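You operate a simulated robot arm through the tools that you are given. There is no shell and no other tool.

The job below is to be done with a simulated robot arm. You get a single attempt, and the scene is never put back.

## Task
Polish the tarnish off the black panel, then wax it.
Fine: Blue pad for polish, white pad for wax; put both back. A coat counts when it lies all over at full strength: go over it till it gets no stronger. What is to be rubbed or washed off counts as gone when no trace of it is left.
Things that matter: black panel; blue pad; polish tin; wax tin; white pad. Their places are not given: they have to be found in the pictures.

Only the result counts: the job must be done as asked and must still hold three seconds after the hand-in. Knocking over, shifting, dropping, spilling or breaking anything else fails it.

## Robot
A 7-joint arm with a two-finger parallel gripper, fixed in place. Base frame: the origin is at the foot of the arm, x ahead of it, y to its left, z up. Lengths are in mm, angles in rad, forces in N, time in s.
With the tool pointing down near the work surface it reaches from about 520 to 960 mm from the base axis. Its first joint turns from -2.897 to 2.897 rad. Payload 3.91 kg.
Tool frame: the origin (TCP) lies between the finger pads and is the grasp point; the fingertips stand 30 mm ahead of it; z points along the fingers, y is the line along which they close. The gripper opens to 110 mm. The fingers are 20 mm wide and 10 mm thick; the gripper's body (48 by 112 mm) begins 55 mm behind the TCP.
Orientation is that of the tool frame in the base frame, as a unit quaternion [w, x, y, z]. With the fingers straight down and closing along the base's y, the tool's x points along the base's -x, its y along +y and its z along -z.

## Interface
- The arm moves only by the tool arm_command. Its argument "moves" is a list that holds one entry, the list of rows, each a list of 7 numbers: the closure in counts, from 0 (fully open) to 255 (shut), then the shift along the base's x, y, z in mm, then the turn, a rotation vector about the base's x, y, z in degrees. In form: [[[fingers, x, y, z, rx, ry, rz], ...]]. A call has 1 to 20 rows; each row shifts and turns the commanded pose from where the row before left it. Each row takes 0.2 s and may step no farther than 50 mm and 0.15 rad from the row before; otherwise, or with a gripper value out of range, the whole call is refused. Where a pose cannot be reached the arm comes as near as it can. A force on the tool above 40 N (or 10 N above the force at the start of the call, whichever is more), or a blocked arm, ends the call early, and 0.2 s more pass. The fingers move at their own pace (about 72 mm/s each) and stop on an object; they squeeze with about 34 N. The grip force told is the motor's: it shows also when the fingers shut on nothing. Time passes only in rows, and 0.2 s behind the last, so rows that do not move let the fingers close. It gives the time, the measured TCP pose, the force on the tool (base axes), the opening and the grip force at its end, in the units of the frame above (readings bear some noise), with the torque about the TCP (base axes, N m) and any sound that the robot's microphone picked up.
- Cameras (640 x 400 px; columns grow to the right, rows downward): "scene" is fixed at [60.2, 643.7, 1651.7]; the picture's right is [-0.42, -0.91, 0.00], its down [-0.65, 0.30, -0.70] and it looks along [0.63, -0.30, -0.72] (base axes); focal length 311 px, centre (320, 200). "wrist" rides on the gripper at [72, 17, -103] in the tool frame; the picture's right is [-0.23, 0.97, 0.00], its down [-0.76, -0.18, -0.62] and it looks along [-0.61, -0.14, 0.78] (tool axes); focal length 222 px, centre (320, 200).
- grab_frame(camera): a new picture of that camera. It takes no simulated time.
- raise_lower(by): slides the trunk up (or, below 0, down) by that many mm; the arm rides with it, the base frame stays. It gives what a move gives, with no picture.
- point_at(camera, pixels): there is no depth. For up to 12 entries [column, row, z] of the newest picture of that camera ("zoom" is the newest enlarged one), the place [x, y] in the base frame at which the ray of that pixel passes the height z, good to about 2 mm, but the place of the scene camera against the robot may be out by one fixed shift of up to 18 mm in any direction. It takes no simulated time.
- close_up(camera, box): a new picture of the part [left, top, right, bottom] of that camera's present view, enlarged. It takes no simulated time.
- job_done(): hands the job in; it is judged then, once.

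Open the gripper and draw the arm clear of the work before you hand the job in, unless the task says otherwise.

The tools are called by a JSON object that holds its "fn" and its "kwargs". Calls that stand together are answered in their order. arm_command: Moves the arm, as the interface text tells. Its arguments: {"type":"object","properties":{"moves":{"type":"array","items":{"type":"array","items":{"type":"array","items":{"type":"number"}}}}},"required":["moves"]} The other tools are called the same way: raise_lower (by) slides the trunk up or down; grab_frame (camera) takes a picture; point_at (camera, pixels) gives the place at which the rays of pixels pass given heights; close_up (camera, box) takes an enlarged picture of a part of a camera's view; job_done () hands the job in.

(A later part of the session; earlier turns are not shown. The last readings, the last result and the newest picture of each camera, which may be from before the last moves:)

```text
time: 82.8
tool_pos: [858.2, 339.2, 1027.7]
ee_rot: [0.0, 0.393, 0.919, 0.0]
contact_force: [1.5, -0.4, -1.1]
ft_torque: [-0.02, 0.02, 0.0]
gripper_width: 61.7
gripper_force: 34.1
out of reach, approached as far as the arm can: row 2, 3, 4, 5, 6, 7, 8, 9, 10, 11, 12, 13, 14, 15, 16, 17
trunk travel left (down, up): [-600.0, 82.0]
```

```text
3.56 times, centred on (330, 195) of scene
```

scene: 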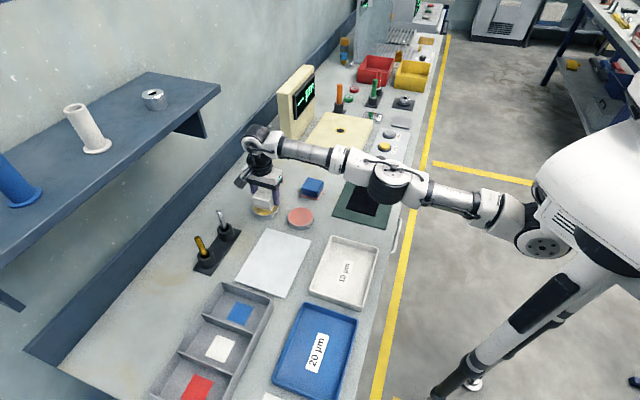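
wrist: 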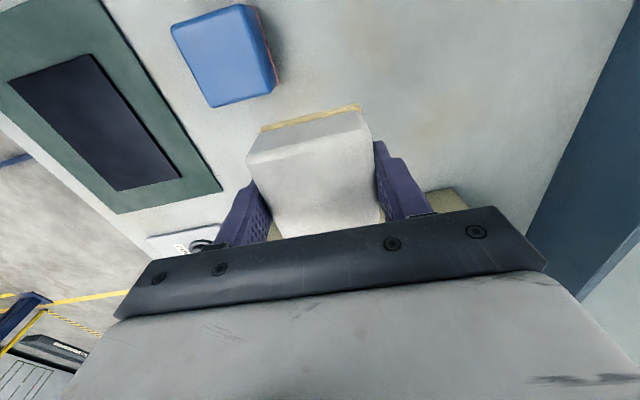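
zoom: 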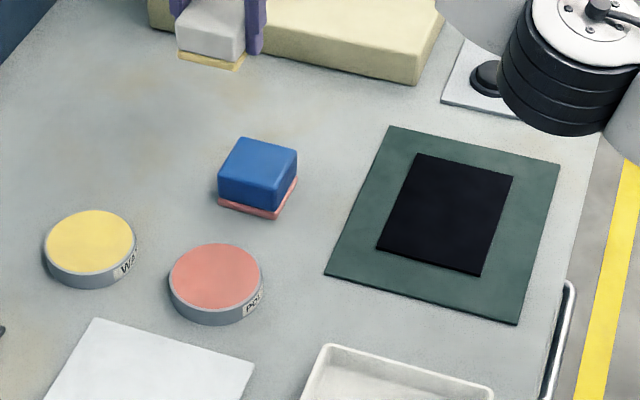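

The arm did not follow: it is stretched straight and slid sideways to (858,339,1028), with nothing touched. I'll try a small inward move with a pause to see how it responds.

{"fn": "arm_command", "kwargs": {"moves": [[[255, -5, -2, 0, 0, 0, 0], [255, 0, 0, 0, 0, 0, 0]]]}}

{"fn": "grab_frame", "kwargs": {"camera": "scene"}}

```text
time: 83.4
tool_pos: [858.4, 339.4, 1028.4]
ee_rot: [0.0, 0.392, 0.92, 0.0]
contact_force: [0.6, -0.3, -1.3]
ft_torque: [-0.01, -0.04, -0.02]
gripper_width: 61.4
gripper_force: 34.0
out of reach, approached as far as the arm can: row 1
trunk travel left (down, up): [-600.0, 82.0]
```

```text
taken
```

scene: 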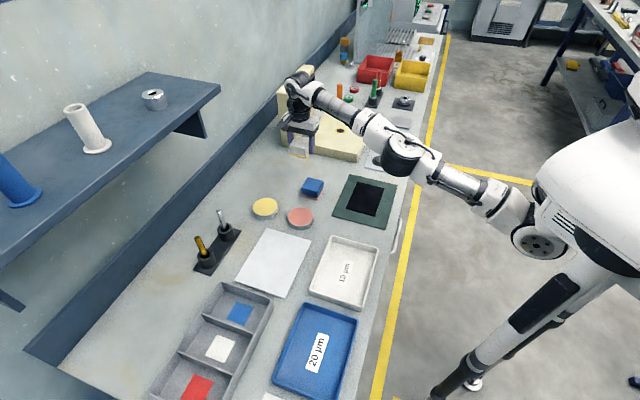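

Nothing is touched, but the arm is locked straight and a 5 mm inward step was refused as unreachable. I'll try a single larger inward step, which gives the elbow a better reason to bend.

{"fn": "arm_command", "kwargs": {"moves": [[[255, -28, -11, 0, 0, 0, 0]]]}}

```text
time: 83.8
tool_pos: [856.0, 343.8, 1035.2]
ee_rot: [0.001, 0.393, 0.92, 0.0]
contact_force: [-0.5, 0.3, -1.5]
ft_torque: [-0.01, -0.04, -0.01]
gripper_width: 61.6
gripper_force: 33.7
out of reach, approached as far as the arm can: row 1
trunk travel left (down, up): [-600.0, 82.0]
```

Still locked. The limit may come from the wrist's turn rather than the stretch, so I'll test a small turn of the gripper back toward its original yaw, keeping position.

{"fn": "arm_command", "kwargs": {"moves": [[[255, 0, 0, 0, 0, 0, 5]]]}}

{"fn": "close_up", "kwargs": {"camera": "scene", "box": [270, 50, 590, 270]}}

```text
time: 84.2
tool_pos: [855.7, 341.9, 1035.4]
ee_rot: [0.0, 0.351, 0.936, 0.0]
contact_force: [0.3, 0.6, -1.2]
ft_torque: [-0.01, 0.05, 0.01]
gripper_width: 61.6
gripper_force: 33.8
trunk travel left (down, up): [-600.0, 82.0]
```

```text
1.82 times, centred on (430, 160) of scene
```

zoom: 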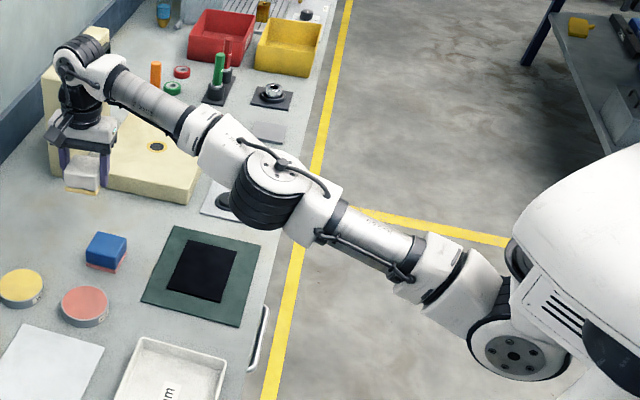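

The turn worked (yaw now −41°), and the picture shows the elbow quite straight. I'll test whether any outward reach is left, to learn which side of straight the elbow is on.

{"fn": "arm_command", "kwargs": {"moves": [[[255, 4.4, 2.4, 0, 0, 0, 0], [255, 0, 0, 0, 0, 0, 0]]]}}

```text
time: 84.8
tool_pos: [856.7, 342.4, 1034.9]
ee_rot: [-0.001, 0.351, 0.936, 0.001]
contact_force: [0.1, 0.2, 0.1]
ft_torque: [0.01, 0.0, 0.02]
gripper_width: 61.7
gripper_force: 33.7
out of reach, approached as far as the arm can: row 1
trunk travel left (down, up): [-600.0, 82.0]
```

Neither outward nor inward moves, so the elbow is exactly straight, at its end stop for bending one way. A sideways sweep toward +y should bend it the permitted way, so I'll sweep tangentially with a slight inward part, at this safe height.

{"fn": "arm_command", "kwargs": {"moves": [[[255, -22, 28, 0, 0, 0, 0], [255, -24, 28, 0, 0, 0, 0], [255, -26, 28, 0, 0, 0, 0], [255, 0, 0, 0, 0, 0, 0]]]}}

{"fn": "grab_frame", "kwargs": {"camera": "scene"}}

```text
time: 85.8
tool_pos: [793.6, 433.2, 1036.2]
ee_rot: [0.0, 0.352, 0.936, -0.001]
contact_force: [0.2, 0.6, -1.5]
ft_torque: [0.02, -0.02, 0.0]
gripper_width: 61.6
gripper_force: 34.5
out of reach, approached as far as the arm can: row 1, 2, 3
trunk travel left (down, up): [-600.0, 82.0]
```

```text
taken
```

scene: 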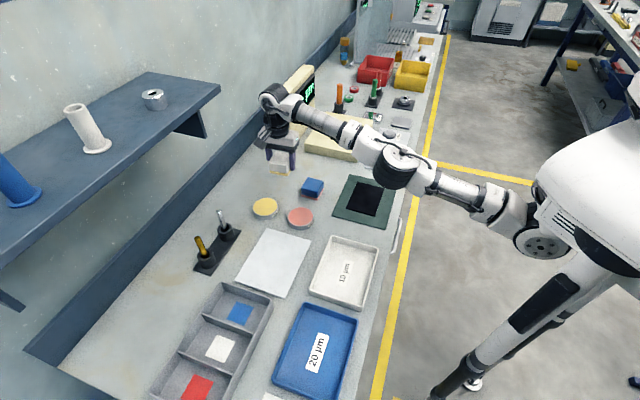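

It swept to (793.6,433.2) and may have bent slightly. I'll try an inward step now.

{"fn": "arm_command", "kwargs": {"moves": [[[255, -16, -4, 0, 0, 0, 0], [255, 0, 0, 0, 0, 0, 0]]]}}

```text
time: 86.4
tool_pos: [792.1, 435.5, 1038.1]
ee_rot: [-0.001, 0.352, 0.936, 0.0]
contact_force: [-0.2, -0.4, -0.8]
ft_torque: [-0.01, -0.01, 0.03]
gripper_width: 61.7
gripper_force: 34.1
out of reach, approached as far as the arm can: row 1
trunk travel left (down, up): [-600.0, 82.0]
```

Still locked on the reach boundary. Since turning the tool shares motion with the elbow, I'll turn the gripper back toward its starting yaw in steps while asking for small growing inward shifts, so that the elbow bends the normal way.

{"fn": "arm_command", "kwargs": {"moves": [[[255, -0.8, -0.6, 0, 0, 0, 8], [255, -1.2, -0.9, 0, 0, 0, 8], [255, -1.6, -1.2, 0, 0, 0, 8], [255, -2.4, -1.8, 0, 0, 0, 8], [255, -3.2, -2.4, 0, 0, 0, 8]]]}}

```text
time: 87.6
tool_pos: [791.2, 436.3, 1040.5]
ee_rot: [-0.001, 0.009, 1.0, 0.0]
contact_force: [0.3, 0.5, -1.8]
ft_torque: [-0.03, 0.01, 0.01]
gripper_width: 61.5
gripper_force: 34.2
out of reach, approached as far as the arm can: row 3, 5
trunk travel left (down, up): [-600.0, 82.0]
```

The turn happened but the position stayed on the boundary. I'll look at the arm again to judge the elbow's bend.

{"fn": "close_up", "kwargs": {"camera": "scene", "box": [230, 50, 590, 280]}}

```text
1.74 times, centred on (410, 165) of scene
```

zoom: 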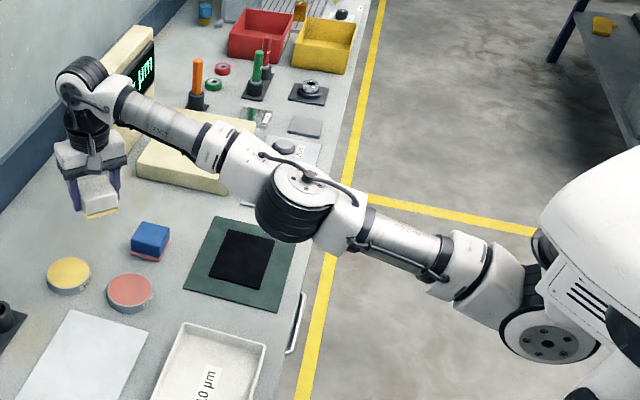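

The arm is still straight. My reading is that the solver overshot past straight onto the wrong side of the elbow; alternating small outward and inward requests should let it flip back, and the row flags will tell which inward row succeeds.

{"fn": "arm_command", "kwargs": {"moves": [[[255, 7.9, 6.1, 0, 0, 0, 0], [255, -7.9, -6.1, 0, 0, 0, 0], [255, 15.9, 12.2, 0, 0, 0, 0], [255, -15.9, -12.2, 0, 0, 0, 0], [255, 27.8, 21.3, 0, 0, 0, 0], [255, -27.8, -21.3, 0, 0, 0, 0]]]}}

```text
time: 89.0
tool_pos: [789.7, 433.6, 1051.3]
ee_rot: [0.0, 0.01, 1.0, 0.0]
contact_force: [0.1, -0.2, -1.2]
ft_torque: [0.05, -0.02, -0.01]
gripper_width: 61.4
gripper_force: 33.9
out of reach, approached as far as the arm can: row 1, 2, 3, 4, 5, 6
trunk travel left (down, up): [-600.0, 82.0]
```

All rows were refused again. I'll try an outward request (to set the elbow exactly straight) followed by inward requests along the true line to the shoulder combined with a yaw turn, first in the negative sense.

{"fn": "arm_command", "kwargs": {"moves": [[[255, 7.7, 5.9, 2.4, 0, 0, 0], [255, -2, -1.5, -0.6, 0, 0, -8], [255, -6, -4.6, -1.9, 0, 0, -8], [255, -12, -9.2, -3.7, 0, 0, -8], [255, -12, -9.2, -3.7, 0, 0, -8]]]}}

```text
time: 90.2
tool_pos: [788.9, 436.0, 1051.4]
ee_rot: [-0.002, 0.287, 0.958, -0.001]
contact_force: [0.1, 0.7, 0.3]
ft_torque: [-0.01, 0.01, 0.01]
gripper_width: 61.5
gripper_force: 34.5
out of reach, approached as far as the arm can: row 1, 3, 4, 5
trunk travel left (down, up): [-600.0, 82.0]
```

Still held. I'll study the elbow and shoulder closely to understand the joint axes before choosing the next move.

{"fn": "close_up", "kwargs": {"camera": "scene", "box": [340, 110, 560, 270]}}

{"fn": "close_up", "kwargs": {"camera": "scene", "box": [240, 60, 420, 200]}}

```text
2.50 times, centred on (450, 190) of scene
```

zoom: 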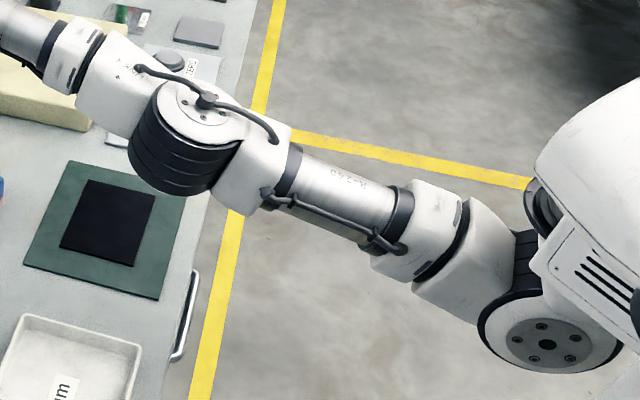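

```text
2.86 times, centred on (330, 130) of scene
```

zoom: 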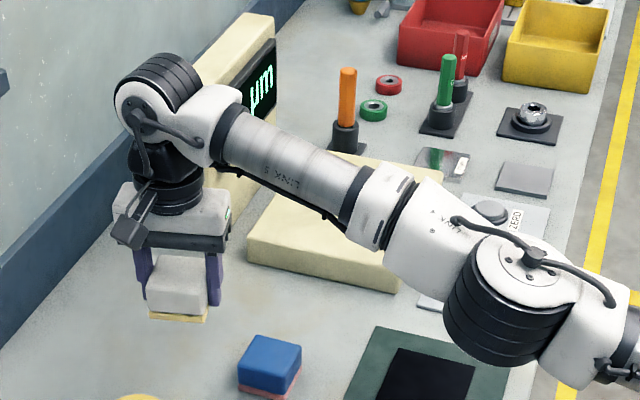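

The arm is straight from shoulder to wrist. I'll try creeping inward along the line to the shoulder in many 1 mm rows, in case the solver only allows small elbow changes per row.

{"fn": "arm_command", "kwargs": {"moves": [[[255, -0.77, -0.59, -0.24, 0, 0, 0], [255, -0.77, -0.59, -0.24, 0, 0, 0], [255, -0.77, -0.59, -0.24, 0, 0, 0], [255, -0.77, -0.59, -0.24, 0, 0, 0], [255, -0.77, -0.59, -0.24, 0, 0, 0], [255, -0.77, -0.59, -0.24, 0, 0, 0], [255, -0.77, -0.59, -0.24, 0, 0, 0], [255, -0.77, -0.59, -0.24, 0, 0, 0], [255, -0.77, -0.59, -0.24, 0, 0, 0], [255, -0.77, -0.59, -0.24, 0, 0, 0], [255, -0.77, -0.59, -0.24, 0, 0, 0], [255, -0.77, -0.59, -0.24, 0, 0, 0]]]}}

```text
time: 92.8
tool_pos: [788.2, 434.2, 1051.7]
ee_rot: [-0.001, 0.285, 0.958, -0.001]
contact_force: [0.6, 0.6, -0.3]
ft_torque: [0.01, -0.03, -0.03]
gripper_width: 61.8
gripper_force: 34.4
out of reach, approached as far as the arm can: row 3, 6, 9
trunk travel left (down, up): [-600.0, 82.0]
```

Rows 3, 6 and 9 were flagged but not row 12, which might mean slow progress. I'll repeat the creep with 20 rows to see.

{"fn": "arm_command", "kwargs": {"moves": [[[255, -0.77, -0.59, -0.24, 0, 0, 0], [255, -0.77, -0.59, -0.24, 0, 0, 0], [255, -0.77, -0.59, -0.24, 0, 0, 0], [255, -0.77, -0.59, -0.24, 0, 0, 0], [255, -0.77, -0.59, -0.24, 0, 0, 0], [255, -0.77, -0.59, -0.24, 0, 0, 0], [255, -0.77, -0.59, -0.24, 0, 0, 0], [255, -0.77, -0.59, -0.24, 0, 0, 0], [255, -0.77, -0.59, -0.24, 0, 0, 0], [255, -0.77, -0.59, -0.24, 0, 0, 0], [255, -0.77, -0.59, -0.24, 0, 0, 0], [255, -0.77, -0.59, -0.24, 0, 0, 0], [255, -0.77, -0.59, -0.24, 0, 0, 0], [255, -0.77, -0.59, -0.24, 0, 0, 0], [255, -0.77, -0.59, -0.24, 0, 0, 0], [255, -0.77, -0.59, -0.24, 0, 0, 0], [255, -0.77, -0.59, -0.24, 0, 0, 0], [255, -0.77, -0.59, -0.24, 0, 0, 0], [255, -0.77, -0.59, -0.24, 0, 0, 0], [255, -0.77, -0.59, -0.24, 0, 0, 0]]]}}

```text
time: 97.0
tool_pos: [790.1, 435.4, 1051.3]
ee_rot: [0.0, 0.285, 0.958, -0.001]
contact_force: [-0.6, 0.0, -1.0]
ft_torque: [0.01, 0.0, -0.01]
gripper_width: 61.6
gripper_force: 33.5
out of reach, approached as far as the arm can: row 1, 4, 7, 11, 14, 17, 20
trunk travel left (down, up): [-600.0, 82.0]
```

No progress that way. I'll try one thing not yet done: hold an outward request while turning the yaw positively (which nudges the elbow toward its normal side), then ask for inward moves.

{"fn": "arm_command", "kwargs": {"moves": [[[255, 7.7, 5.9, 2.4, 0, 0, 0], [255, 7.7, 5.9, 2.4, 0, 0, 8], [255, 3.9, 3, 1.2, 0, 0, 8], [255, -3.9, -3, -1.2, 0, 0, 0], [255, -7.7, -5.9, -2.4, 0, 0, 0], [255, -7.7, -5.9, -2.4, 0, 0, 0]]]}}

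```text
time: 98.4
tool_pos: [788.3, 433.8, 1055.3]
ee_rot: [0.0, 0.15, 0.989, 0.001]
contact_force: [-0.8, 0.2, -0.3]
ft_torque: [-0.04, 0.02, 0.02]
gripper_width: 61.6
gripper_force: 33.7
out of reach, approached as far as the arm can: row 1, 2, 3, 4, 5, 6
trunk travel left (down, up): [-600.0, 82.0]
```

Still locked. I'll try sliding the trunk up 30 mm, which may re-seed the arm's solution, then ask for an inward move again.

{"fn": "raise_lower", "kwargs": {"by": 30}}

{"fn": "arm_command", "kwargs": {"moves": [[[255, -7.7, -5.9, -2.4, 0, 0, 0], [255, -7.7, -5.9, -2.4, 0, 0, 0], [255, -7.7, -5.9, -2.4, 0, 0, 0]]]}}

```text
time: 99.2
tool_pos: [790.2, 434.3, 1084.6]
ee_rot: [0.0, 0.149, 0.989, 0.0]
contact_force: [0.3, 0.1, -1.5]
ft_torque: [-0.01, -0.03, 0.0]
gripper_width: 61.2
gripper_force: 34.2
trunk travel left (down, up): [-630.0, 52.0]
```

```text
time: 100.0
tool_pos: [789.0, 435.1, 1085.7]
ee_rot: [0.0, 0.15, 0.989, 0.0]
contact_force: [0.8, 0.6, -0.7]
ft_torque: [-0.01, -0.01, -0.01]
gripper_width: 61.4
gripper_force: 34.6
out of reach, approached as far as the arm can: row 1, 2, 3
trunk travel left (down, up): [-630.0, 52.0]
```

The trunk slid fine but the elbow is still straight. I'll turn the tool on in the positive sense with small inward requests: once the last wrist joint nears its stop, the elbow must take up the turn and bend.

{"fn": "arm_command", "kwargs": {"moves": [[[255, -1.5, -1.2, -0.5, 0, 0, 8.5], [255, -1.5, -1.2, -0.5, 0, 0, 8.5], [255, -1.5, -1.2, -0.5, 0, 0, 8.5], [255, -1.5, -1.2, -0.5, 0, 0, 8.5], [255, -1.5, -1.2, -0.5, 0, 0, 8.5], [255, -1.5, -1.2, -0.5, 0, 0, 8.5], [255, -1.5, -1.2, -0.5, 0, 0, 8.5], [255, -1.5, -1.2, -0.5, 0, 0, 8.5], [255, -1.5, -1.2, -0.5, 0, 0, 8.5], [255, -1.5, -1.2, -0.5, 0, 0, 8.5]]]}}

```text
time: 102.2
tool_pos: [774.7, 438.3, 1082.7]
ee_rot: [0.001, -0.406, 0.914, 0.0]
contact_force: [0.2, 0.2, -0.8]
ft_torque: [-0.01, 0.0, 0.0]
gripper_width: 61.7
gripper_force: 34.2
out of reach, approached as far as the arm can: row 3, 5, 6, 8, 9, 10
trunk travel left (down, up): [-630.0, 52.0]
```

It worked: yaw stopped near +48° (wrist joint at its stop) and the TCP came in about 10 mm, so the elbow is bending. I'll now request plain inward moves.

{"fn": "arm_command", "kwargs": {"moves": [[[255, -7.7, -5.9, -2.4, 0, 0, 0], [255, -7.7, -5.9, -2.4, 0, 0, 0], [255, -7.7, -5.9, -2.4, 0, 0, 0]]]}}

{"fn": "grab_frame", "kwargs": {"camera": "scene"}}

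```text
time: 103.0
tool_pos: [751.9, 421.4, 1076.1]
ee_rot: [0.002, -0.405, 0.914, 0.001]
contact_force: [0.3, 0.9, -0.6]
ft_torque: [-0.02, -0.02, 0.03]
gripper_width: 61.7
gripper_force: 33.3
trunk travel left (down, up): [-630.0, 52.0]
```

```text
taken
```

scene: 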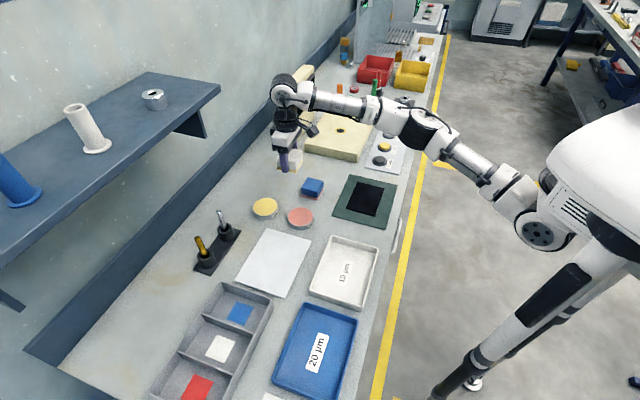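

The arm is free again with a properly bent elbow. I'll turn the gripper back to −46° while carrying the pad inward toward the panel's centre, staying well above everything.

{"fn": "arm_command", "kwargs": {"moves": [[[255, -5, -10, 0, 0, 0, -8.5], [255, -8, -18, -4, 0, 0, -8.5], [255, -9, -22, -8, 0, 0, -8.5], [255, -9, -22, -8, 0, 0, -8.5], [255, -9, -22, -8, 0, 0, -8.5], [255, -9, -22, -8, 0, 0, -8.5], [255, -9, -22, -8, 0, 0, -8.5], [255, -9, -22, -8, 0, 0, -8.5], [255, -9, -22, -8, 0, 0, -8.5], [255, -8, -22, -8, 0, 0, -8.5], [255, -5, -18, -6, 0, 0, -8.5], [255, -2, -10, -4, 0, 0, -0.4], [255, 0, 0, 0, 0, 0, 0]]]}}

{"fn": "grab_frame", "kwargs": {"camera": "wrist"}}

{"fn": "grab_frame", "kwargs": {"camera": "scene"}}

```text
time: 105.8
tool_pos: [660.3, 189.1, 998.4]
ee_rot: [0.001, 0.392, 0.92, 0.0]
contact_force: [0.1, -0.1, -0.6]
ft_torque: [0.02, 0.0, 0.02]
gripper_width: 61.7
gripper_force: 34.4
trunk travel left (down, up): [-630.0, 52.0]
```

```text
taken
```

wrist: 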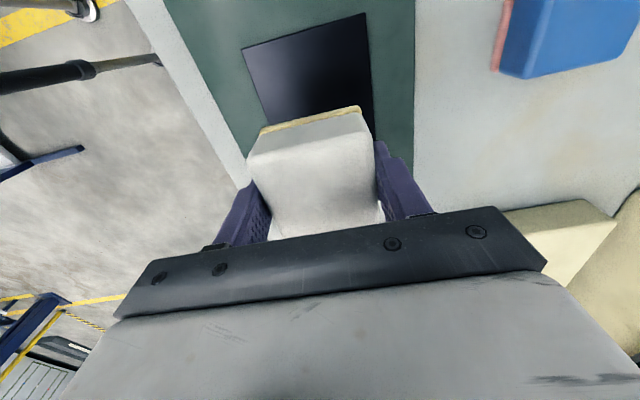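

```text
taken
```

scene: 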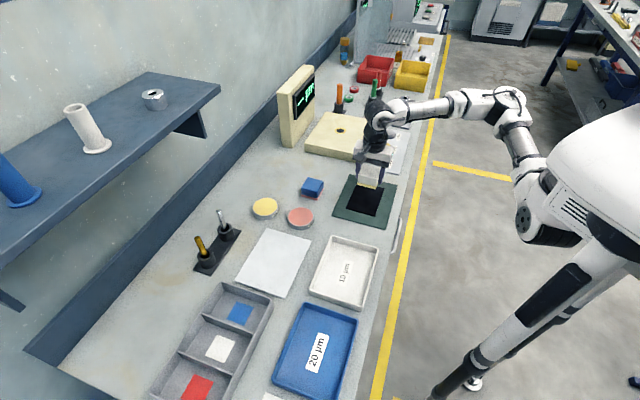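

Everything is in place: TCP (660,189,998), yaw −46°, sole still yellow. I'll lower over the panel's centre to just above contact height.

{"fn": "arm_command", "kwargs": {"moves": [[[255, 0.8, 0.6, -12, 0, 0, 0], [255, 0, 0, -20, 0, 0, 0], [255, 0, 0, -20, 0, 0, 0], [255, 0, 0, -14, 0, 0, 0], [255, 0, 0, -6, 0, 0, 0], [255, 0, 0, -2, 0, 0, 0], [255, 0, 0, 0, 0, 0, 0]]]}}

```text
time: 107.3
tool_pos: [660.8, 190.0, 924.0]
ee_rot: [0.002, 0.392, 0.92, -0.001]
contact_force: [-0.2, 0.0, -0.6]
ft_torque: [-0.01, 0.04, 0.03]
gripper_width: 61.8
gripper_force: 33.7
trunk travel left (down, up): [-630.0, 52.0]
```

TCP is at 924 with no contact. I'll step down in 1 mm steps to about 14 N.

{"fn": "arm_command", "kwargs": {"moves": [[[255, 0, 0, -1, 0, 0, 0], [255, 0, 0, -1, 0, 0, 0], [255, 0, 0, -1, 0, 0, 0], [255, 0, 0, 0, 0, 0, 0]]]}}

{"fn": "arm_command", "kwargs": {"moves": [[[255, 0, 0, -1, 0, 0, 0], [255, 0, 0, 0, 0, 0, 0]]]}}

```text
time: 108.3
tool_pos: [661.6, 189.4, 922.2]
ee_rot: [0.002, 0.392, 0.92, 0.0]
contact_force: [0.8, -0.4, 2.8]
ft_torque: [0.09, 0.04, 0.01]
gripper_width: 61.9
gripper_force: 33.6
trunk travel left (down, up): [-630.0, 52.0]
```

```text
time: 109.0
tool_pos: [661.2, 189.9, 921.2]
ee_rot: [0.002, 0.391, 0.92, 0.0]
contact_force: [0.0, -2.2, 11.9]
ft_torque: [0.13, 0.32, 0.05]
gripper_width: 61.7
gripper_force: 34.6
trunk travel left (down, up): [-630.0, 52.0]
```

Contact at 12 N. I'll begin waxing with full strokes along the middle lane.

{"fn": "arm_command", "kwargs": {"moves": [[[255, 7.63, -7.93, -0.3, 0, 0, 0], [255, 7.63, -7.93, 0, 0, 0, 0], [255, 7.63, -7.93, 0, 0, 0, 0], [255, 7.63, -7.93, 0, 0, 0, 0], [255, -7.63, 7.93, 0, 0, 0, 0], [255, -7.63, 7.93, 0, 0, 0, 0], [255, -7.63, 7.93, 0, 0, 0, 0], [255, -7.63, 7.93, 0, 0, 0, 0], [255, -7.63, 7.93, 0, 0, 0, 0], [255, -7.63, 7.93, 0, 0, 0, 0], [255, -7.63, 7.93, 0, 0, 0, 0], [255, -7.63, 7.93, 0, 0, 0, 0], [255, 7.63, -7.93, 0, 0, 0, 0], [255, 7.63, -7.93, 0, 0, 0, 0], [255, 7.63, -7.93, 0, 0, 0, 0], [255, 7.63, -7.93, 0, 0, 0, 0], [255, 7.63, -7.93, 0, 0, 0, 0], [255, 7.63, -7.93, 0, 0, 0, 0], [255, 7.63, -7.93, 0, 0, 0, 0], [255, 7.63, -7.93, 0, 0, 0, 0]]]}}

{"fn": "grab_frame", "kwargs": {"camera": "wrist"}}

{"fn": "close_up", "kwargs": {"camera": "scene", "box": [330, 160, 410, 240]}}

```text
time: 113.2
tool_pos: [690.4, 158.6, 920.2]
ee_rot: [0.002, 0.391, 0.92, -0.002]
contact_force: [-2.0, 3.8, 14.3]
ft_torque: [0.44, 0.36, -0.06]
gripper_width: 61.6
gripper_force: 33.6
trunk travel left (down, up): [-630.0, 52.0]
```

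```text
taken
```

wrist: 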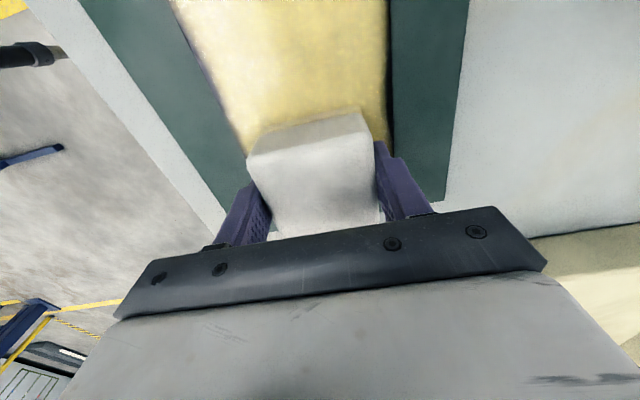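

```text
5.00 times, centred on (370, 200) of scene
```

zoom: 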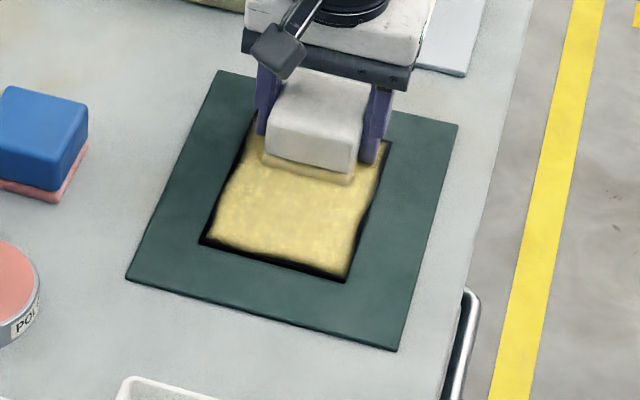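

Wax is going on well in the middle, with bare margins near the edges. I'll shift to the +u lane and stroke with a bit more overrun (±50 mm) at the ends.

{"fn": "arm_command", "kwargs": {"moves": [[[255, 8.65, 8.32, 0, 0, 0, 0], [255, 8.65, 8.32, 0, 0, 0, 0], [255, 4.2, -4.3, 0, 0, 0, 0], [255, -7.7, 8.0, 0, 0, 0, 0], [255, -7.7, 8.0, 0, 0, 0, 0], [255, -7.7, 8.0, 0, 0, 0, 0], [255, -7.7, 8.0, 0, 0, 0, 0], [255, -7.7, 8.0, 0, 0, 0, 0], [255, -7.7, 8.0, 0, 0, 0, 0], [255, -7.7, 8.0, 0, 0, 0, 0], [255, -7.7, 8.0, 0, 0, 0, 0], [255, -7.7, 8.0, 0, 0, 0, 0]]]}}

{"fn": "arm_command", "kwargs": {"moves": [[[255, 7.7, -8.0, 0, 0, 0, 0], [255, 7.7, -8.0, 0, 0, 0, 0], [255, 7.7, -8.0, 0, 0, 0, 0], [255, 7.7, -8.0, 0, 0, 0, 0], [255, 7.7, -8.0, 0, 0, 0, 0], [255, 7.7, -8.0, 0, 0, 0, 0], [255, 7.7, -8.0, 0, 0, 0, 0], [255, 7.7, -8.0, 0, 0, 0, 0], [255, 7.7, -8.0, 0, 0, 0, 0]]]}}

{"fn": "close_up", "kwargs": {"camera": "scene", "box": [330, 160, 410, 240]}}

```text
time: 115.8
tool_pos: [645.0, 242.6, 921.0]
ee_rot: [0.002, 0.391, 0.92, -0.001]
contact_force: [3.4, -4.0, 16.4]
ft_torque: [-0.17, 0.01, 0.08]
gripper_width: 61.6
gripper_force: 33.8
trunk travel left (down, up): [-630.0, 52.0]
```

```text
time: 117.8
tool_pos: [712.4, 170.9, 920.5]
ee_rot: [0.003, 0.392, 0.92, -0.001]
contact_force: [-3.6, 3.3, 14.1]
ft_torque: [0.25, 0.27, -0.02]
gripper_width: 61.6
gripper_force: 34.3
trunk travel left (down, up): [-630.0, 52.0]
```

```text
5.00 times, centred on (370, 200) of scene
```

zoom: 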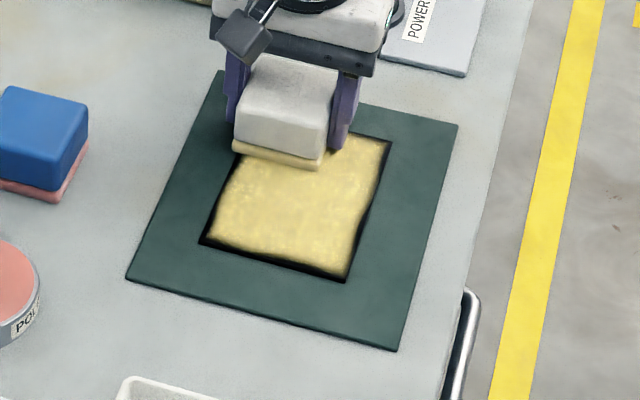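

The +u lane is covered. Now the −u lane: crossing 48 mm and stroking there and back.

{"fn": "arm_command", "kwargs": {"moves": [[[255, -8.65, -8.32, 0, 0, 0, 0], [255, -8.65, -8.32, 0, 0, 0, 0], [255, -8.65, -8.32, 0, 0, 0, 0], [255, -8.65, -8.32, 0, 0, 0, 0], [255, -7.7, 8.0, 0, 0, 0, 0], [255, -7.7, 8.0, 0, 0, 0, 0], [255, -7.7, 8.0, 0, 0, 0, 0], [255, -7.7, 8.0, 0, 0, 0, 0], [255, -7.7, 8.0, 0, 0, 0, 0], [255, -7.7, 8.0, 0, 0, 0, 0], [255, -7.7, 8.0, 0, 0, 0, 0], [255, -7.7, 8.0, 0, 0, 0, 0], [255, -7.7, 8.0, 0, 0, 0, 0]]]}}

{"fn": "arm_command", "kwargs": {"moves": [[[255, 7.7, -8.0, 0, 0, 0, 0], [255, 7.7, -8.0, 0, 0, 0, 0], [255, 7.7, -8.0, 0, 0, 0, 0], [255, 7.7, -8.0, 0, 0, 0, 0], [255, 7.7, -8.0, 0, 0, 0, 0], [255, 7.7, -8.0, 0, 0, 0, 0], [255, 7.7, -8.0, 0, 0, 0, 0], [255, 7.7, -8.0, 0, 0, 0, 0], [255, 7.7, -8.0, 0, 0, 0, 0]]]}}

{"fn": "close_up", "kwargs": {"camera": "scene", "box": [330, 160, 410, 240]}}

{"fn": "grab_frame", "kwargs": {"camera": "wrist"}}

```text
time: 120.5
tool_pos: [607.9, 208.8, 920.9]
ee_rot: [0.003, 0.391, 0.92, -0.001]
contact_force: [4.1, -5.4, 22.4]
ft_torque: [-0.23, -0.2, 0.03]
gripper_width: 61.7
gripper_force: 33.9
trunk travel left (down, up): [-630.0, 52.0]
```

```text
time: 122.5
tool_pos: [677.4, 137.9, 920.0]
ee_rot: [0.003, 0.391, 0.92, 0.0]
contact_force: [-3.5, 3.6, 15.0]
ft_torque: [0.2, 0.15, -0.06]
gripper_width: 61.6
gripper_force: 34.2
trunk travel left (down, up): [-630.0, 52.0]
```

```text
5.00 times, centred on (370, 200) of scene
```

zoom: 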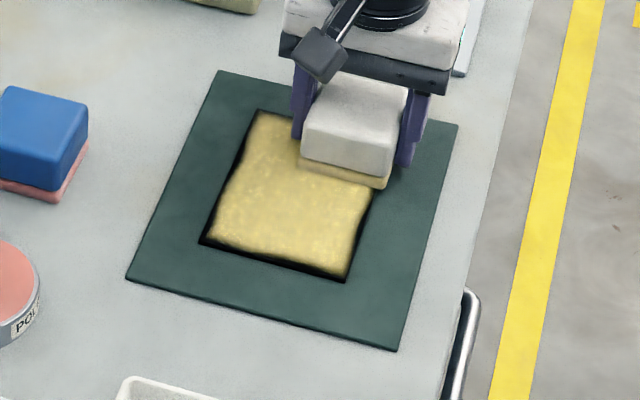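

```text
taken
```

wrist: 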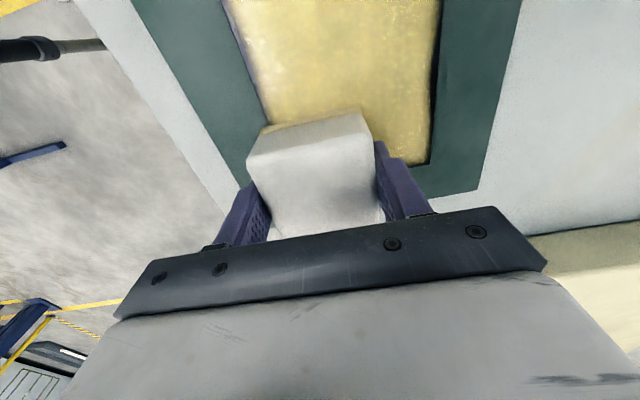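

The coat looks good over most of the panel but there may be thin margins at the edges. I'll lift the pad and look at the whole panel.

{"fn": "arm_command", "kwargs": {"moves": [[[255, 0, 0, 4, 0, 0, 0], [255, 0, 0, 8, 0, 0, 0], [255, 3, -3, 15, 0, 0, 0], [255, 6, -6, 20, 0, 0, 0], [255, 6, -6, 20, 0, 0, 0], [255, 5, -5, 20, 0, 0, 0], [255, 0, 0, 0, 0, 0, 0]]]}}

{"fn": "close_up", "kwargs": {"camera": "scene", "box": [335, 165, 405, 235]}}

{"fn": "grab_frame", "kwargs": {"camera": "wrist"}}

```text
time: 124.2
tool_pos: [699.7, 117.4, 1006.0]
ee_rot: [0.001, 0.392, 0.92, 0.0]
contact_force: [-0.3, -0.1, 0.2]
ft_torque: [0.0, -0.02, -0.02]
gripper_width: 62.0
gripper_force: 34.2
trunk travel left (down, up): [-630.0, 52.0]
```

```text
5.71 times, centred on (370, 200) of scene
```

zoom: 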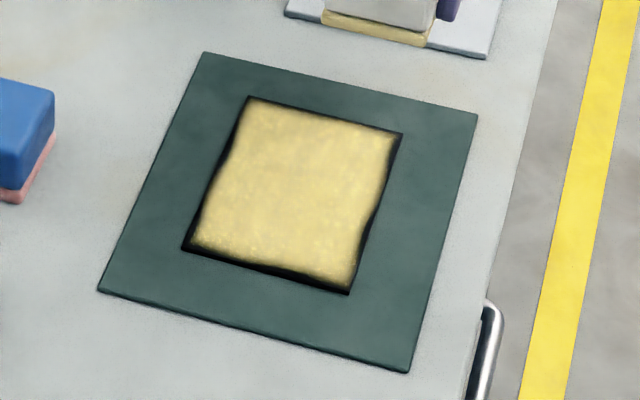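

```text
taken
```

wrist: 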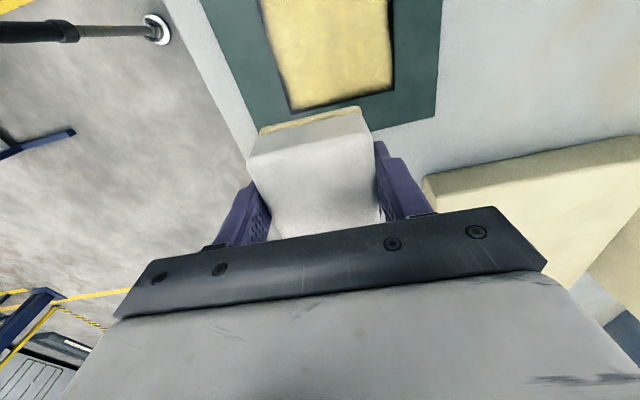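

The coat shows thin dark borders along all edges. I'll zoom in on the wrist view to judge whether that is bare panel.

{"fn": "close_up", "kwargs": {"camera": "wrist", "box": [240, 0, 420, 130]}}

{"fn": "close_up", "kwargs": {"camera": "scene", "box": [350, 178, 388, 220]}}

```text
3.08 times, centred on (330, 65) of wrist
```

zoom: 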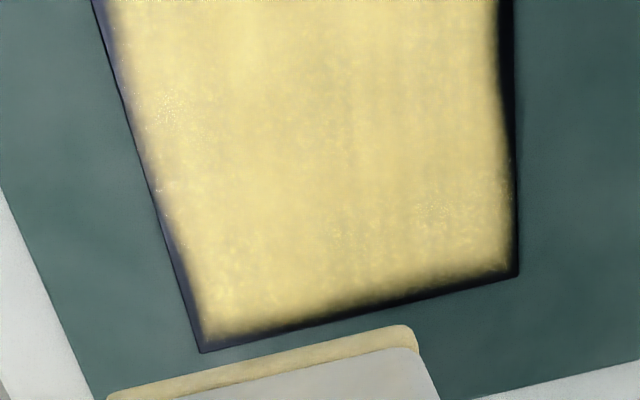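

```text
9.52 times, centred on (369, 199) of scene
```

zoom: 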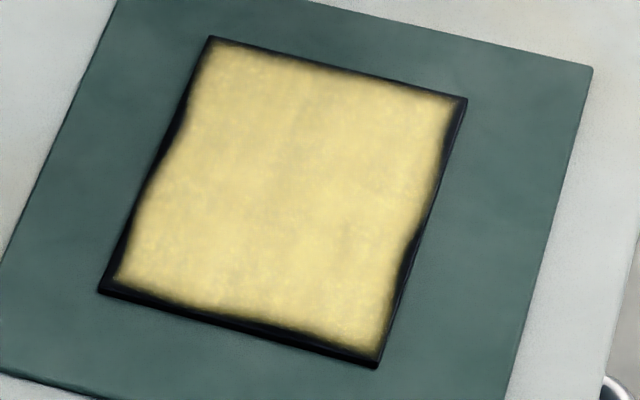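

A dark irregular margin remains along the edges. I'll go back down and rub a perimeter lap with the pad overhanging the edges more (centre at u ±32, v ±55).

{"fn": "arm_command", "kwargs": {"moves": [[[255, -8, 4, -18, 0, 0, 0], [255, -8, 4, -20, 0, 0, 0], [255, -6.4, 2.8, -20, 0, 0, 0], [255, 0, 0, -15, 0, 0, 0], [255, 0, 0, -8, 0, 0, 0], [255, 0, 0, -3, 0, 0, 0], [255, 0, 0, -1.5, 0, 0, 0], [255, 0, 0, -1, 0, 0, 0], [255, 0, 0, 0, 0, 0, 0]]]}}

```text
time: 126.2
tool_pos: [676.3, 128.4, 920.8]
ee_rot: [0.003, 0.392, 0.92, -0.001]
contact_force: [0.3, -1.1, 3.5]
ft_torque: [0.01, -0.02, -0.01]
gripper_width: 61.5
gripper_force: 33.7
trunk travel left (down, up): [-630.0, 52.0]
```

Contact at 3.5 N in the corner. I'll press about 1 mm more and run down the −u edge, then across the near end.

{"fn": "arm_command", "kwargs": {"moves": [[[255, 0, 0, -1, 0, 0, 0], [255, -7.63, 7.93, 0, 0, 0, 0], [255, -7.63, 7.93, 0, 0, 0, 0], [255, -7.63, 7.93, 0, 0, 0, 0], [255, -7.63, 7.93, 0, 0, 0, 0], [255, -7.63, 7.93, 0, 0, 0, 0], [255, -7.63, 7.93, 0, 0, 0, 0], [255, -7.63, 7.93, 0, 0, 0, 0], [255, -7.63, 7.93, 0, 0, 0, 0], [255, -7.63, 7.93, 0, 0, 0, 0], [255, -7.63, 7.93, 0, 0, 0, 0], [255, 7.69, 7.4, 0, 0, 0, 0], [255, 7.69, 7.4, 0, 0, 0, 0], [255, 7.69, 7.4, 0, 0, 0, 0], [255, 7.69, 7.4, 0, 0, 0, 0], [255, 7.69, 7.4, 0, 0, 0, 0], [255, 7.69, 7.4, 0, 0, 0, 0]]]}}

{"fn": "close_up", "kwargs": {"camera": "scene", "box": [335, 165, 405, 235]}}

```text
time: 129.8
tool_pos: [645.5, 251.9, 919.6]
ee_rot: [0.002, 0.392, 0.92, -0.001]
contact_force: [-4.7, -2.3, 16.4]
ft_torque: [-0.28, 0.16, -0.09]
gripper_width: 61.5
gripper_force: 34.0
trunk travel left (down, up): [-630.0, 52.0]
```

```text
5.71 times, centred on (370, 200) of scene
```

zoom: 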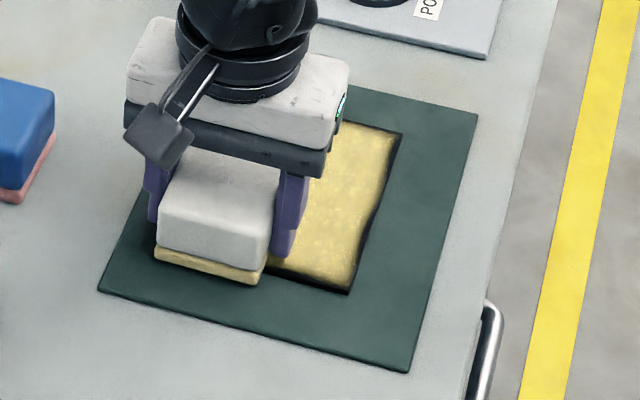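

The edge margin keeps exactly the same shape after this pass, so it looks like the ragged rim of the drawn coat. I'll complete the lap along the +u edge and the far end.

{"fn": "arm_command", "kwargs": {"moves": [[[255, 7.63, -7.93, 0, 0, 0, 0], [255, 7.63, -7.93, 0, 0, 0, 0], [255, 7.63, -7.93, 0, 0, 0, 0], [255, 7.63, -7.93, 0, 0, 0, 0], [255, 7.63, -7.93, 0, 0, 0, 0], [255, 7.63, -7.93, 0, 0, 0, 0], [255, 7.63, -7.93, 0, 0, 0, 0], [255, 7.63, -7.93, 0, 0, 0, 0], [255, 7.63, -7.93, 0, 0, 0, 0], [255, 7.63, -7.93, 0, 0, 0, 0], [255, -7.69, -7.4, 0, 0, 0, 0], [255, -7.69, -7.4, 0, 0, 0, 0], [255, -7.69, -7.4, 0, 0, 0, 0], [255, -7.69, -7.4, 0, 0, 0, 0], [255, -7.69, -7.4, 0, 0, 0, 0], [255, -7.69, -7.4, 0, 0, 0, 0]]]}}

{"fn": "close_up", "kwargs": {"camera": "scene", "box": [335, 165, 405, 235]}}

{"fn": "grab_frame", "kwargs": {"camera": "wrist"}}

```text
time: 133.2
tool_pos: [674.7, 128.1, 920.9]
ee_rot: [0.003, 0.391, 0.921, -0.001]
contact_force: [3.0, 4.0, 20.0]
ft_torque: [0.33, -0.12, 0.0]
gripper_width: 61.6
gripper_force: 34.2
trunk travel left (down, up): [-630.0, 52.0]
```

```text
5.71 times, centred on (370, 200) of scene
```

zoom: 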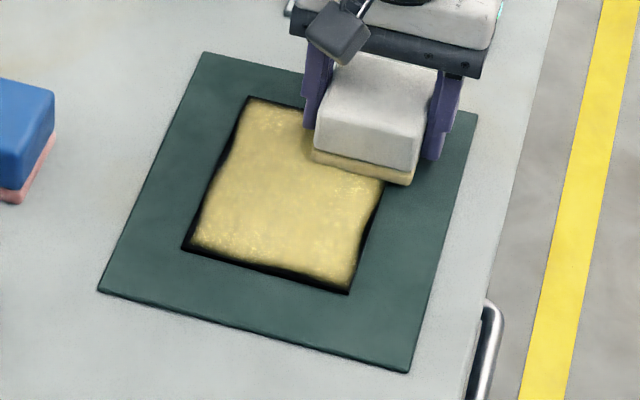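

```text
taken
```

wrist: 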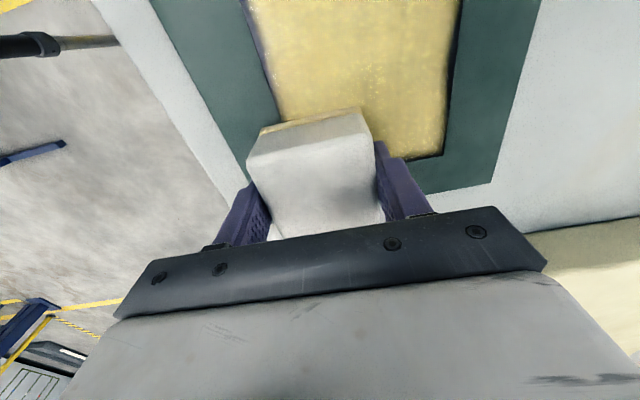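

The coat's outline is unchanged after the full lap. To be sure of full strength everywhere, I'll run one more serpentine over four lanes, starting down the −u edge.

{"fn": "arm_command", "kwargs": {"moves": [[[255, -7.63, 7.93, 0, 0, 0, 0], [255, -7.63, 7.93, 0, 0, 0, 0], [255, -7.63, 7.93, 0, 0, 0, 0], [255, -7.63, 7.93, 0, 0, 0, 0], [255, -7.63, 7.93, 0, 0, 0, 0], [255, -7.63, 7.93, 0, 0, 0, 0], [255, -7.63, 7.93, 0, 0, 0, 0], [255, -7.63, 7.93, 0, 0, 0, 0], [255, -7.63, 7.93, 0, 0, 0, 0], [255, -7.63, 7.93, 0, 0, 0, 0], [255, 7.69, 7.4, 0, 0, 0, 0], [255, 7.69, 7.4, 0, 0, 0, 0]]]}}

{"fn": "arm_command", "kwargs": {"moves": [[[255, 7.63, -7.93, 0, 0, 0, 0], [255, 7.63, -7.93, 0, 0, 0, 0], [255, 7.63, -7.93, 0, 0, 0, 0], [255, 7.63, -7.93, 0, 0, 0, 0], [255, 7.63, -7.93, 0, 0, 0, 0], [255, 7.63, -7.93, 0, 0, 0, 0], [255, 7.63, -7.93, 0, 0, 0, 0], [255, 7.63, -7.93, 0, 0, 0, 0], [255, 7.63, -7.93, 0, 0, 0, 0], [255, 7.63, -7.93, 0, 0, 0, 0], [255, 7.69, 7.4, 0, 0, 0, 0], [255, 7.69, 7.4, 0, 0, 0, 0]]]}}

{"fn": "arm_command", "kwargs": {"moves": [[[255, -7.63, 7.93, 0, 0, 0, 0], [255, -7.63, 7.93, 0, 0, 0, 0], [255, -7.63, 7.93, 0, 0, 0, 0], [255, -7.63, 7.93, 0, 0, 0, 0], [255, -7.63, 7.93, 0, 0, 0, 0], [255, -7.63, 7.93, 0, 0, 0, 0], [255, -7.63, 7.93, 0, 0, 0, 0], [255, -7.63, 7.93, 0, 0, 0, 0], [255, -7.63, 7.93, 0, 0, 0, 0], [255, -7.63, 7.93, 0, 0, 0, 0], [255, 7.69, 7.4, 0, 0, 0, 0], [255, 7.69, 7.4, 0, 0, 0, 0]]]}}

{"fn": "arm_command", "kwargs": {"moves": [[[255, 7.63, -7.93, 0, 0, 0, 0], [255, 7.63, -7.93, 0, 0, 0, 0], [255, 7.63, -7.93, 0, 0, 0, 0], [255, 7.63, -7.93, 0, 0, 0, 0], [255, 7.63, -7.93, 0, 0, 0, 0], [255, 7.63, -7.93, 0, 0, 0, 0], [255, 7.63, -7.93, 0, 0, 0, 0], [255, 7.63, -7.93, 0, 0, 0, 0], [255, 7.63, -7.93, 0, 0, 0, 0], [255, 7.63, -7.93, 0, 0, 0, 0]]]}}

{"fn": "close_up", "kwargs": {"camera": "scene", "box": [335, 165, 405, 235]}}

```text
time: 135.8
tool_pos: [614.6, 222.9, 920.3]
ee_rot: [0.001, 0.39, 0.921, 0.0]
contact_force: [-4.6, -3.9, 16.5]
ft_torque: [-0.25, -0.06, -0.13]
gripper_width: 61.6
gripper_force: 34.0
trunk travel left (down, up): [-630.0, 52.0]
```

```text
time: 138.3
tool_pos: [706.0, 157.2, 920.3]
ee_rot: [0.003, 0.391, 0.92, -0.001]
contact_force: [-3.6, -4.2, 13.9]
ft_torque: [0.0, 0.23, 0.08]
gripper_width: 61.4
gripper_force: 34.4
trunk travel left (down, up): [-630.0, 52.0]
```

```text
time: 140.9
tool_pos: [645.4, 250.9, 920.5]
ee_rot: [0.002, 0.391, 0.921, -0.001]
contact_force: [-3.6, -1.7, 11.1]
ft_torque: [-0.23, 0.02, -0.08]
gripper_width: 61.7
gripper_force: 34.1
trunk travel left (down, up): [-630.0, 52.0]
```

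```text
time: 143.2
tool_pos: [721.8, 172.8, 920.3]
ee_rot: [0.002, 0.391, 0.921, -0.001]
contact_force: [-3.2, 2.9, 11.6]
ft_torque: [0.17, 0.19, -0.03]
gripper_width: 61.8
gripper_force: 34.0
trunk travel left (down, up): [-630.0, 52.0]
```

```text
5.71 times, centred on (370, 200) of scene
```

zoom: 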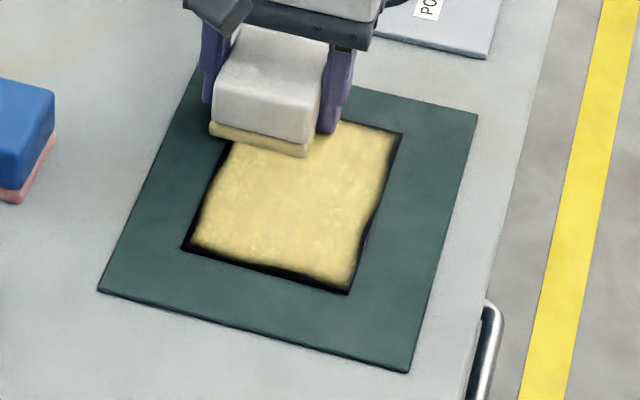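

The coat is uniform and its outline is unchanged, so it gets no stronger. I'll lift the white pad and carry it back above its own place at (846,264).

{"fn": "arm_command", "kwargs": {"moves": [[[255, 0, 0, 4, 0, 0, 0], [255, 0, 0, 10, 0, 0, 0], [255, 0, 0, 18, 0, 0, 0], [255, 0, 0, 20, 0, 0, 0], [255, 6, 4, 14, 0, 0, 0], [255, 12, 9, 0, 0, 0, 0], [255, 17, 12.5, 0, 0, 0, 0], [255, 19, 14, 0, 0, 0, 0], [255, 19, 14, 0, 0, 0, 0], [255, 19, 14, 0, 0, 0, 0], [255, 16, 12, 0, 0, 0, 0], [255, 11, 8, 0, 0, 0, 0], [255, 5.5, 3.7, 0, 0, 0, 0], [255, 0, 0, 0, 0, 0, 0]]]}}

{"fn": "close_up", "kwargs": {"camera": "scene", "box": [240, 90, 420, 240]}}

{"fn": "grab_frame", "kwargs": {"camera": "wrist"}}

```text
time: 146.2
tool_pos: [846.9, 263.1, 985.9]
ee_rot: [0.002, 0.391, 0.92, -0.001]
contact_force: [0.5, 0.2, -0.4]
ft_torque: [0.03, -0.03, 0.01]
gripper_width: 61.5
gripper_force: 33.5
trunk travel left (down, up): [-630.0, 52.0]
```

```text
2.67 times, centred on (330, 165) of scene
```

zoom: 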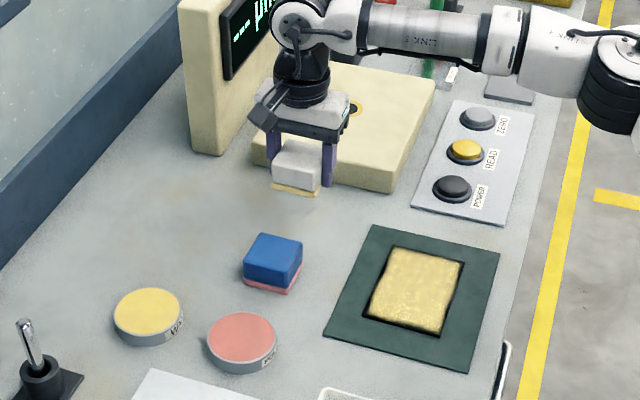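

```text
taken
```

wrist: 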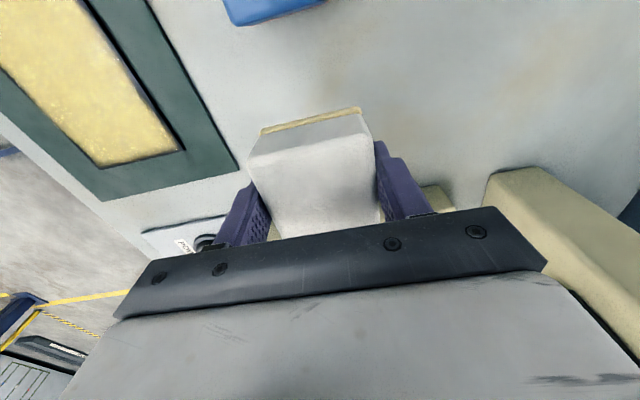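

Before setting it down I'll inspect the coat closely from both cameras.

{"fn": "close_up", "kwargs": {"camera": "wrist", "box": [0, 0, 250, 200]}}

{"fn": "close_up", "kwargs": {"camera": "scene", "box": [346, 178, 388, 222]}}

```text
2.00 times, centred on (125, 100) of wrist
```

zoom: 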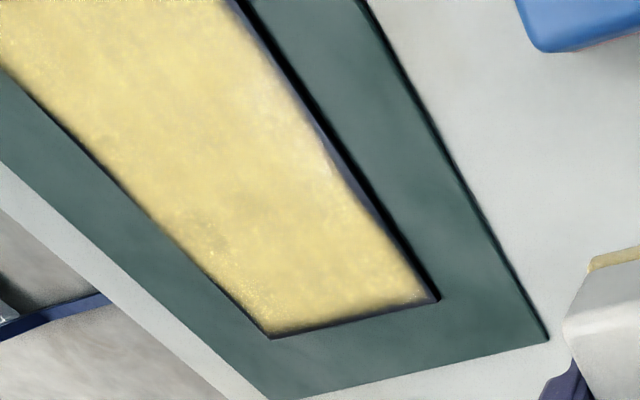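

```text
9.09 times, centred on (367, 200) of scene
```

zoom: 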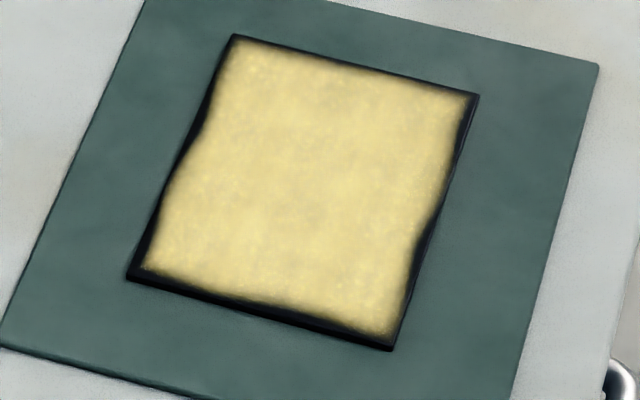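

The coat is even and identical in outline to the earlier check. I'll lower the white pad to its place, ending just above bench contact.

{"fn": "arm_command", "kwargs": {"moves": [[[255, -0.3, 0.8, -12, 0, 0, 0], [255, 0, 0, -20, 0, 0, 0], [255, 0, 0, -20, 0, 0, 0], [255, 0, 0, -10, 0, 0, 0], [255, 0, 0, -5, 0, 0, 0], [255, 0, 0, -2.5, 0, 0, 0], [255, 0, 0, 0, 0, 0, 0]]]}}

```text
time: 147.8
tool_pos: [846.8, 264.7, 916.3]
ee_rot: [0.001, 0.391, 0.92, -0.001]
contact_force: [-0.3, 0.0, -0.9]
ft_torque: [-0.02, 0.04, 0.02]
gripper_width: 61.6
gripper_force: 34.1
trunk travel left (down, up): [-630.0, 52.0]
```

TCP 916.3, hanging free. I'll step down gently until the weight is taken by the bench.

{"fn": "arm_command", "kwargs": {"moves": [[[255, 0, 0, -1, 0, 0, 0], [255, 0, 0, -1, 0, 0, 0], [255, 0, 0, 0, 0, 0, 0]]]}}

{"fn": "arm_command", "kwargs": {"moves": [[[255, 0, 0, -0.7, 0, 0, 0], [255, 0, 0, -0.5, 0, 0, 0], [255, 0, 0, 0, 0, 0, 0]]]}}

```text
time: 148.6
tool_pos: [847.2, 263.9, 913.6]
ee_rot: [0.002, 0.392, 0.92, -0.001]
contact_force: [0.6, -0.2, -1.1]
ft_torque: [-0.01, -0.03, -0.04]
gripper_width: 61.4
gripper_force: 34.3
trunk travel left (down, up): [-630.0, 52.0]
```

```text
time: 149.3
tool_pos: [845.2, 264.2, 911.3]
ee_rot: [0.002, 0.392, 0.92, 0.0]
contact_force: [-0.1, 0.6, -0.8]
ft_torque: [0.0, 0.0, -0.01]
gripper_width: 61.5
gripper_force: 34.0
trunk travel left (down, up): [-630.0, 52.0]
```

Still free at about 912.5. One more small step.

{"fn": "arm_command", "kwargs": {"moves": [[[255, 0, 0, -0.5, 0, 0, 0], [255, 0, 0, -0.5, 0, 0, 0], [255, 0, 0, 0, 0, 0, 0]]]}}

```text
time: 150.2
tool_pos: [846.4, 264.9, 911.0]
ee_rot: [0.001, 0.391, 0.92, -0.001]
contact_force: [-0.2, -0.4, 0.4]
ft_torque: [-0.04, -0.09, -0.01]
gripper_width: 61.7
gripper_force: 34.2
trunk travel left (down, up): [-630.0, 52.0]
```

The reading moved from −1 to +0.4 N: the pad is touching the bench. I'll settle 0.3 mm more, open the fingers and rise straight up.

{"fn": "arm_command", "kwargs": {"moves": [[[255, 0, 0, -0.3, 0, 0, 0], [0, 0, 0, 0, 0, 0, 0], [0, 0, 0, 0, 0, 0, 0], [0, 0, 0, 0, 0, 0, 0], [0, 0, 0, 8, 0, 0, 0], [0, 0, 0, 20, 0, 0, 0], [0, 0, 0, 30, 0, 0, 0], [0, 0, 0, 30, 0, 0, 0], [0, 0, 0, 30, 0, 0, 0]]]}}

{"fn": "grab_frame", "kwargs": {"camera": "wrist"}}

{"fn": "close_up", "kwargs": {"camera": "scene", "box": [240, 120, 420, 240]}}

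```text
time: 152.2
tool_pos: [846.6, 263.2, 1029.9]
ee_rot: [0.001, 0.391, 0.92, -0.001]
contact_force: [0.4, -0.3, 0.1]
ft_torque: [-0.01, 0.0, -0.04]
gripper_width: 109.8
gripper_force: 0.0
trunk travel left (down, up): [-630.0, 52.0]
```

```text
taken
```

wrist: 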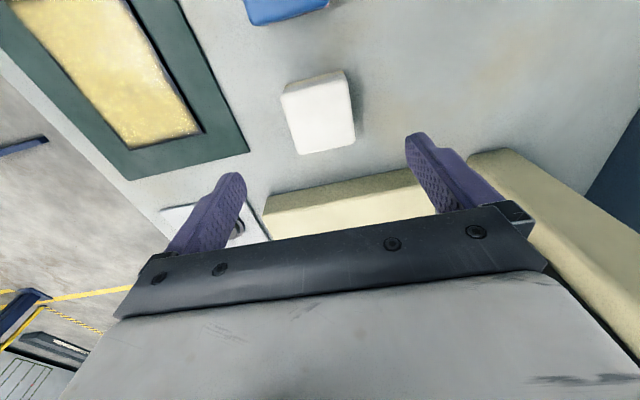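

```text
3.33 times, centred on (330, 180) of scene
```

zoom: 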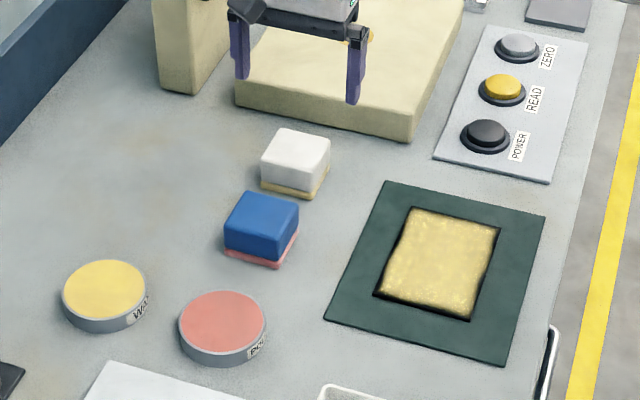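

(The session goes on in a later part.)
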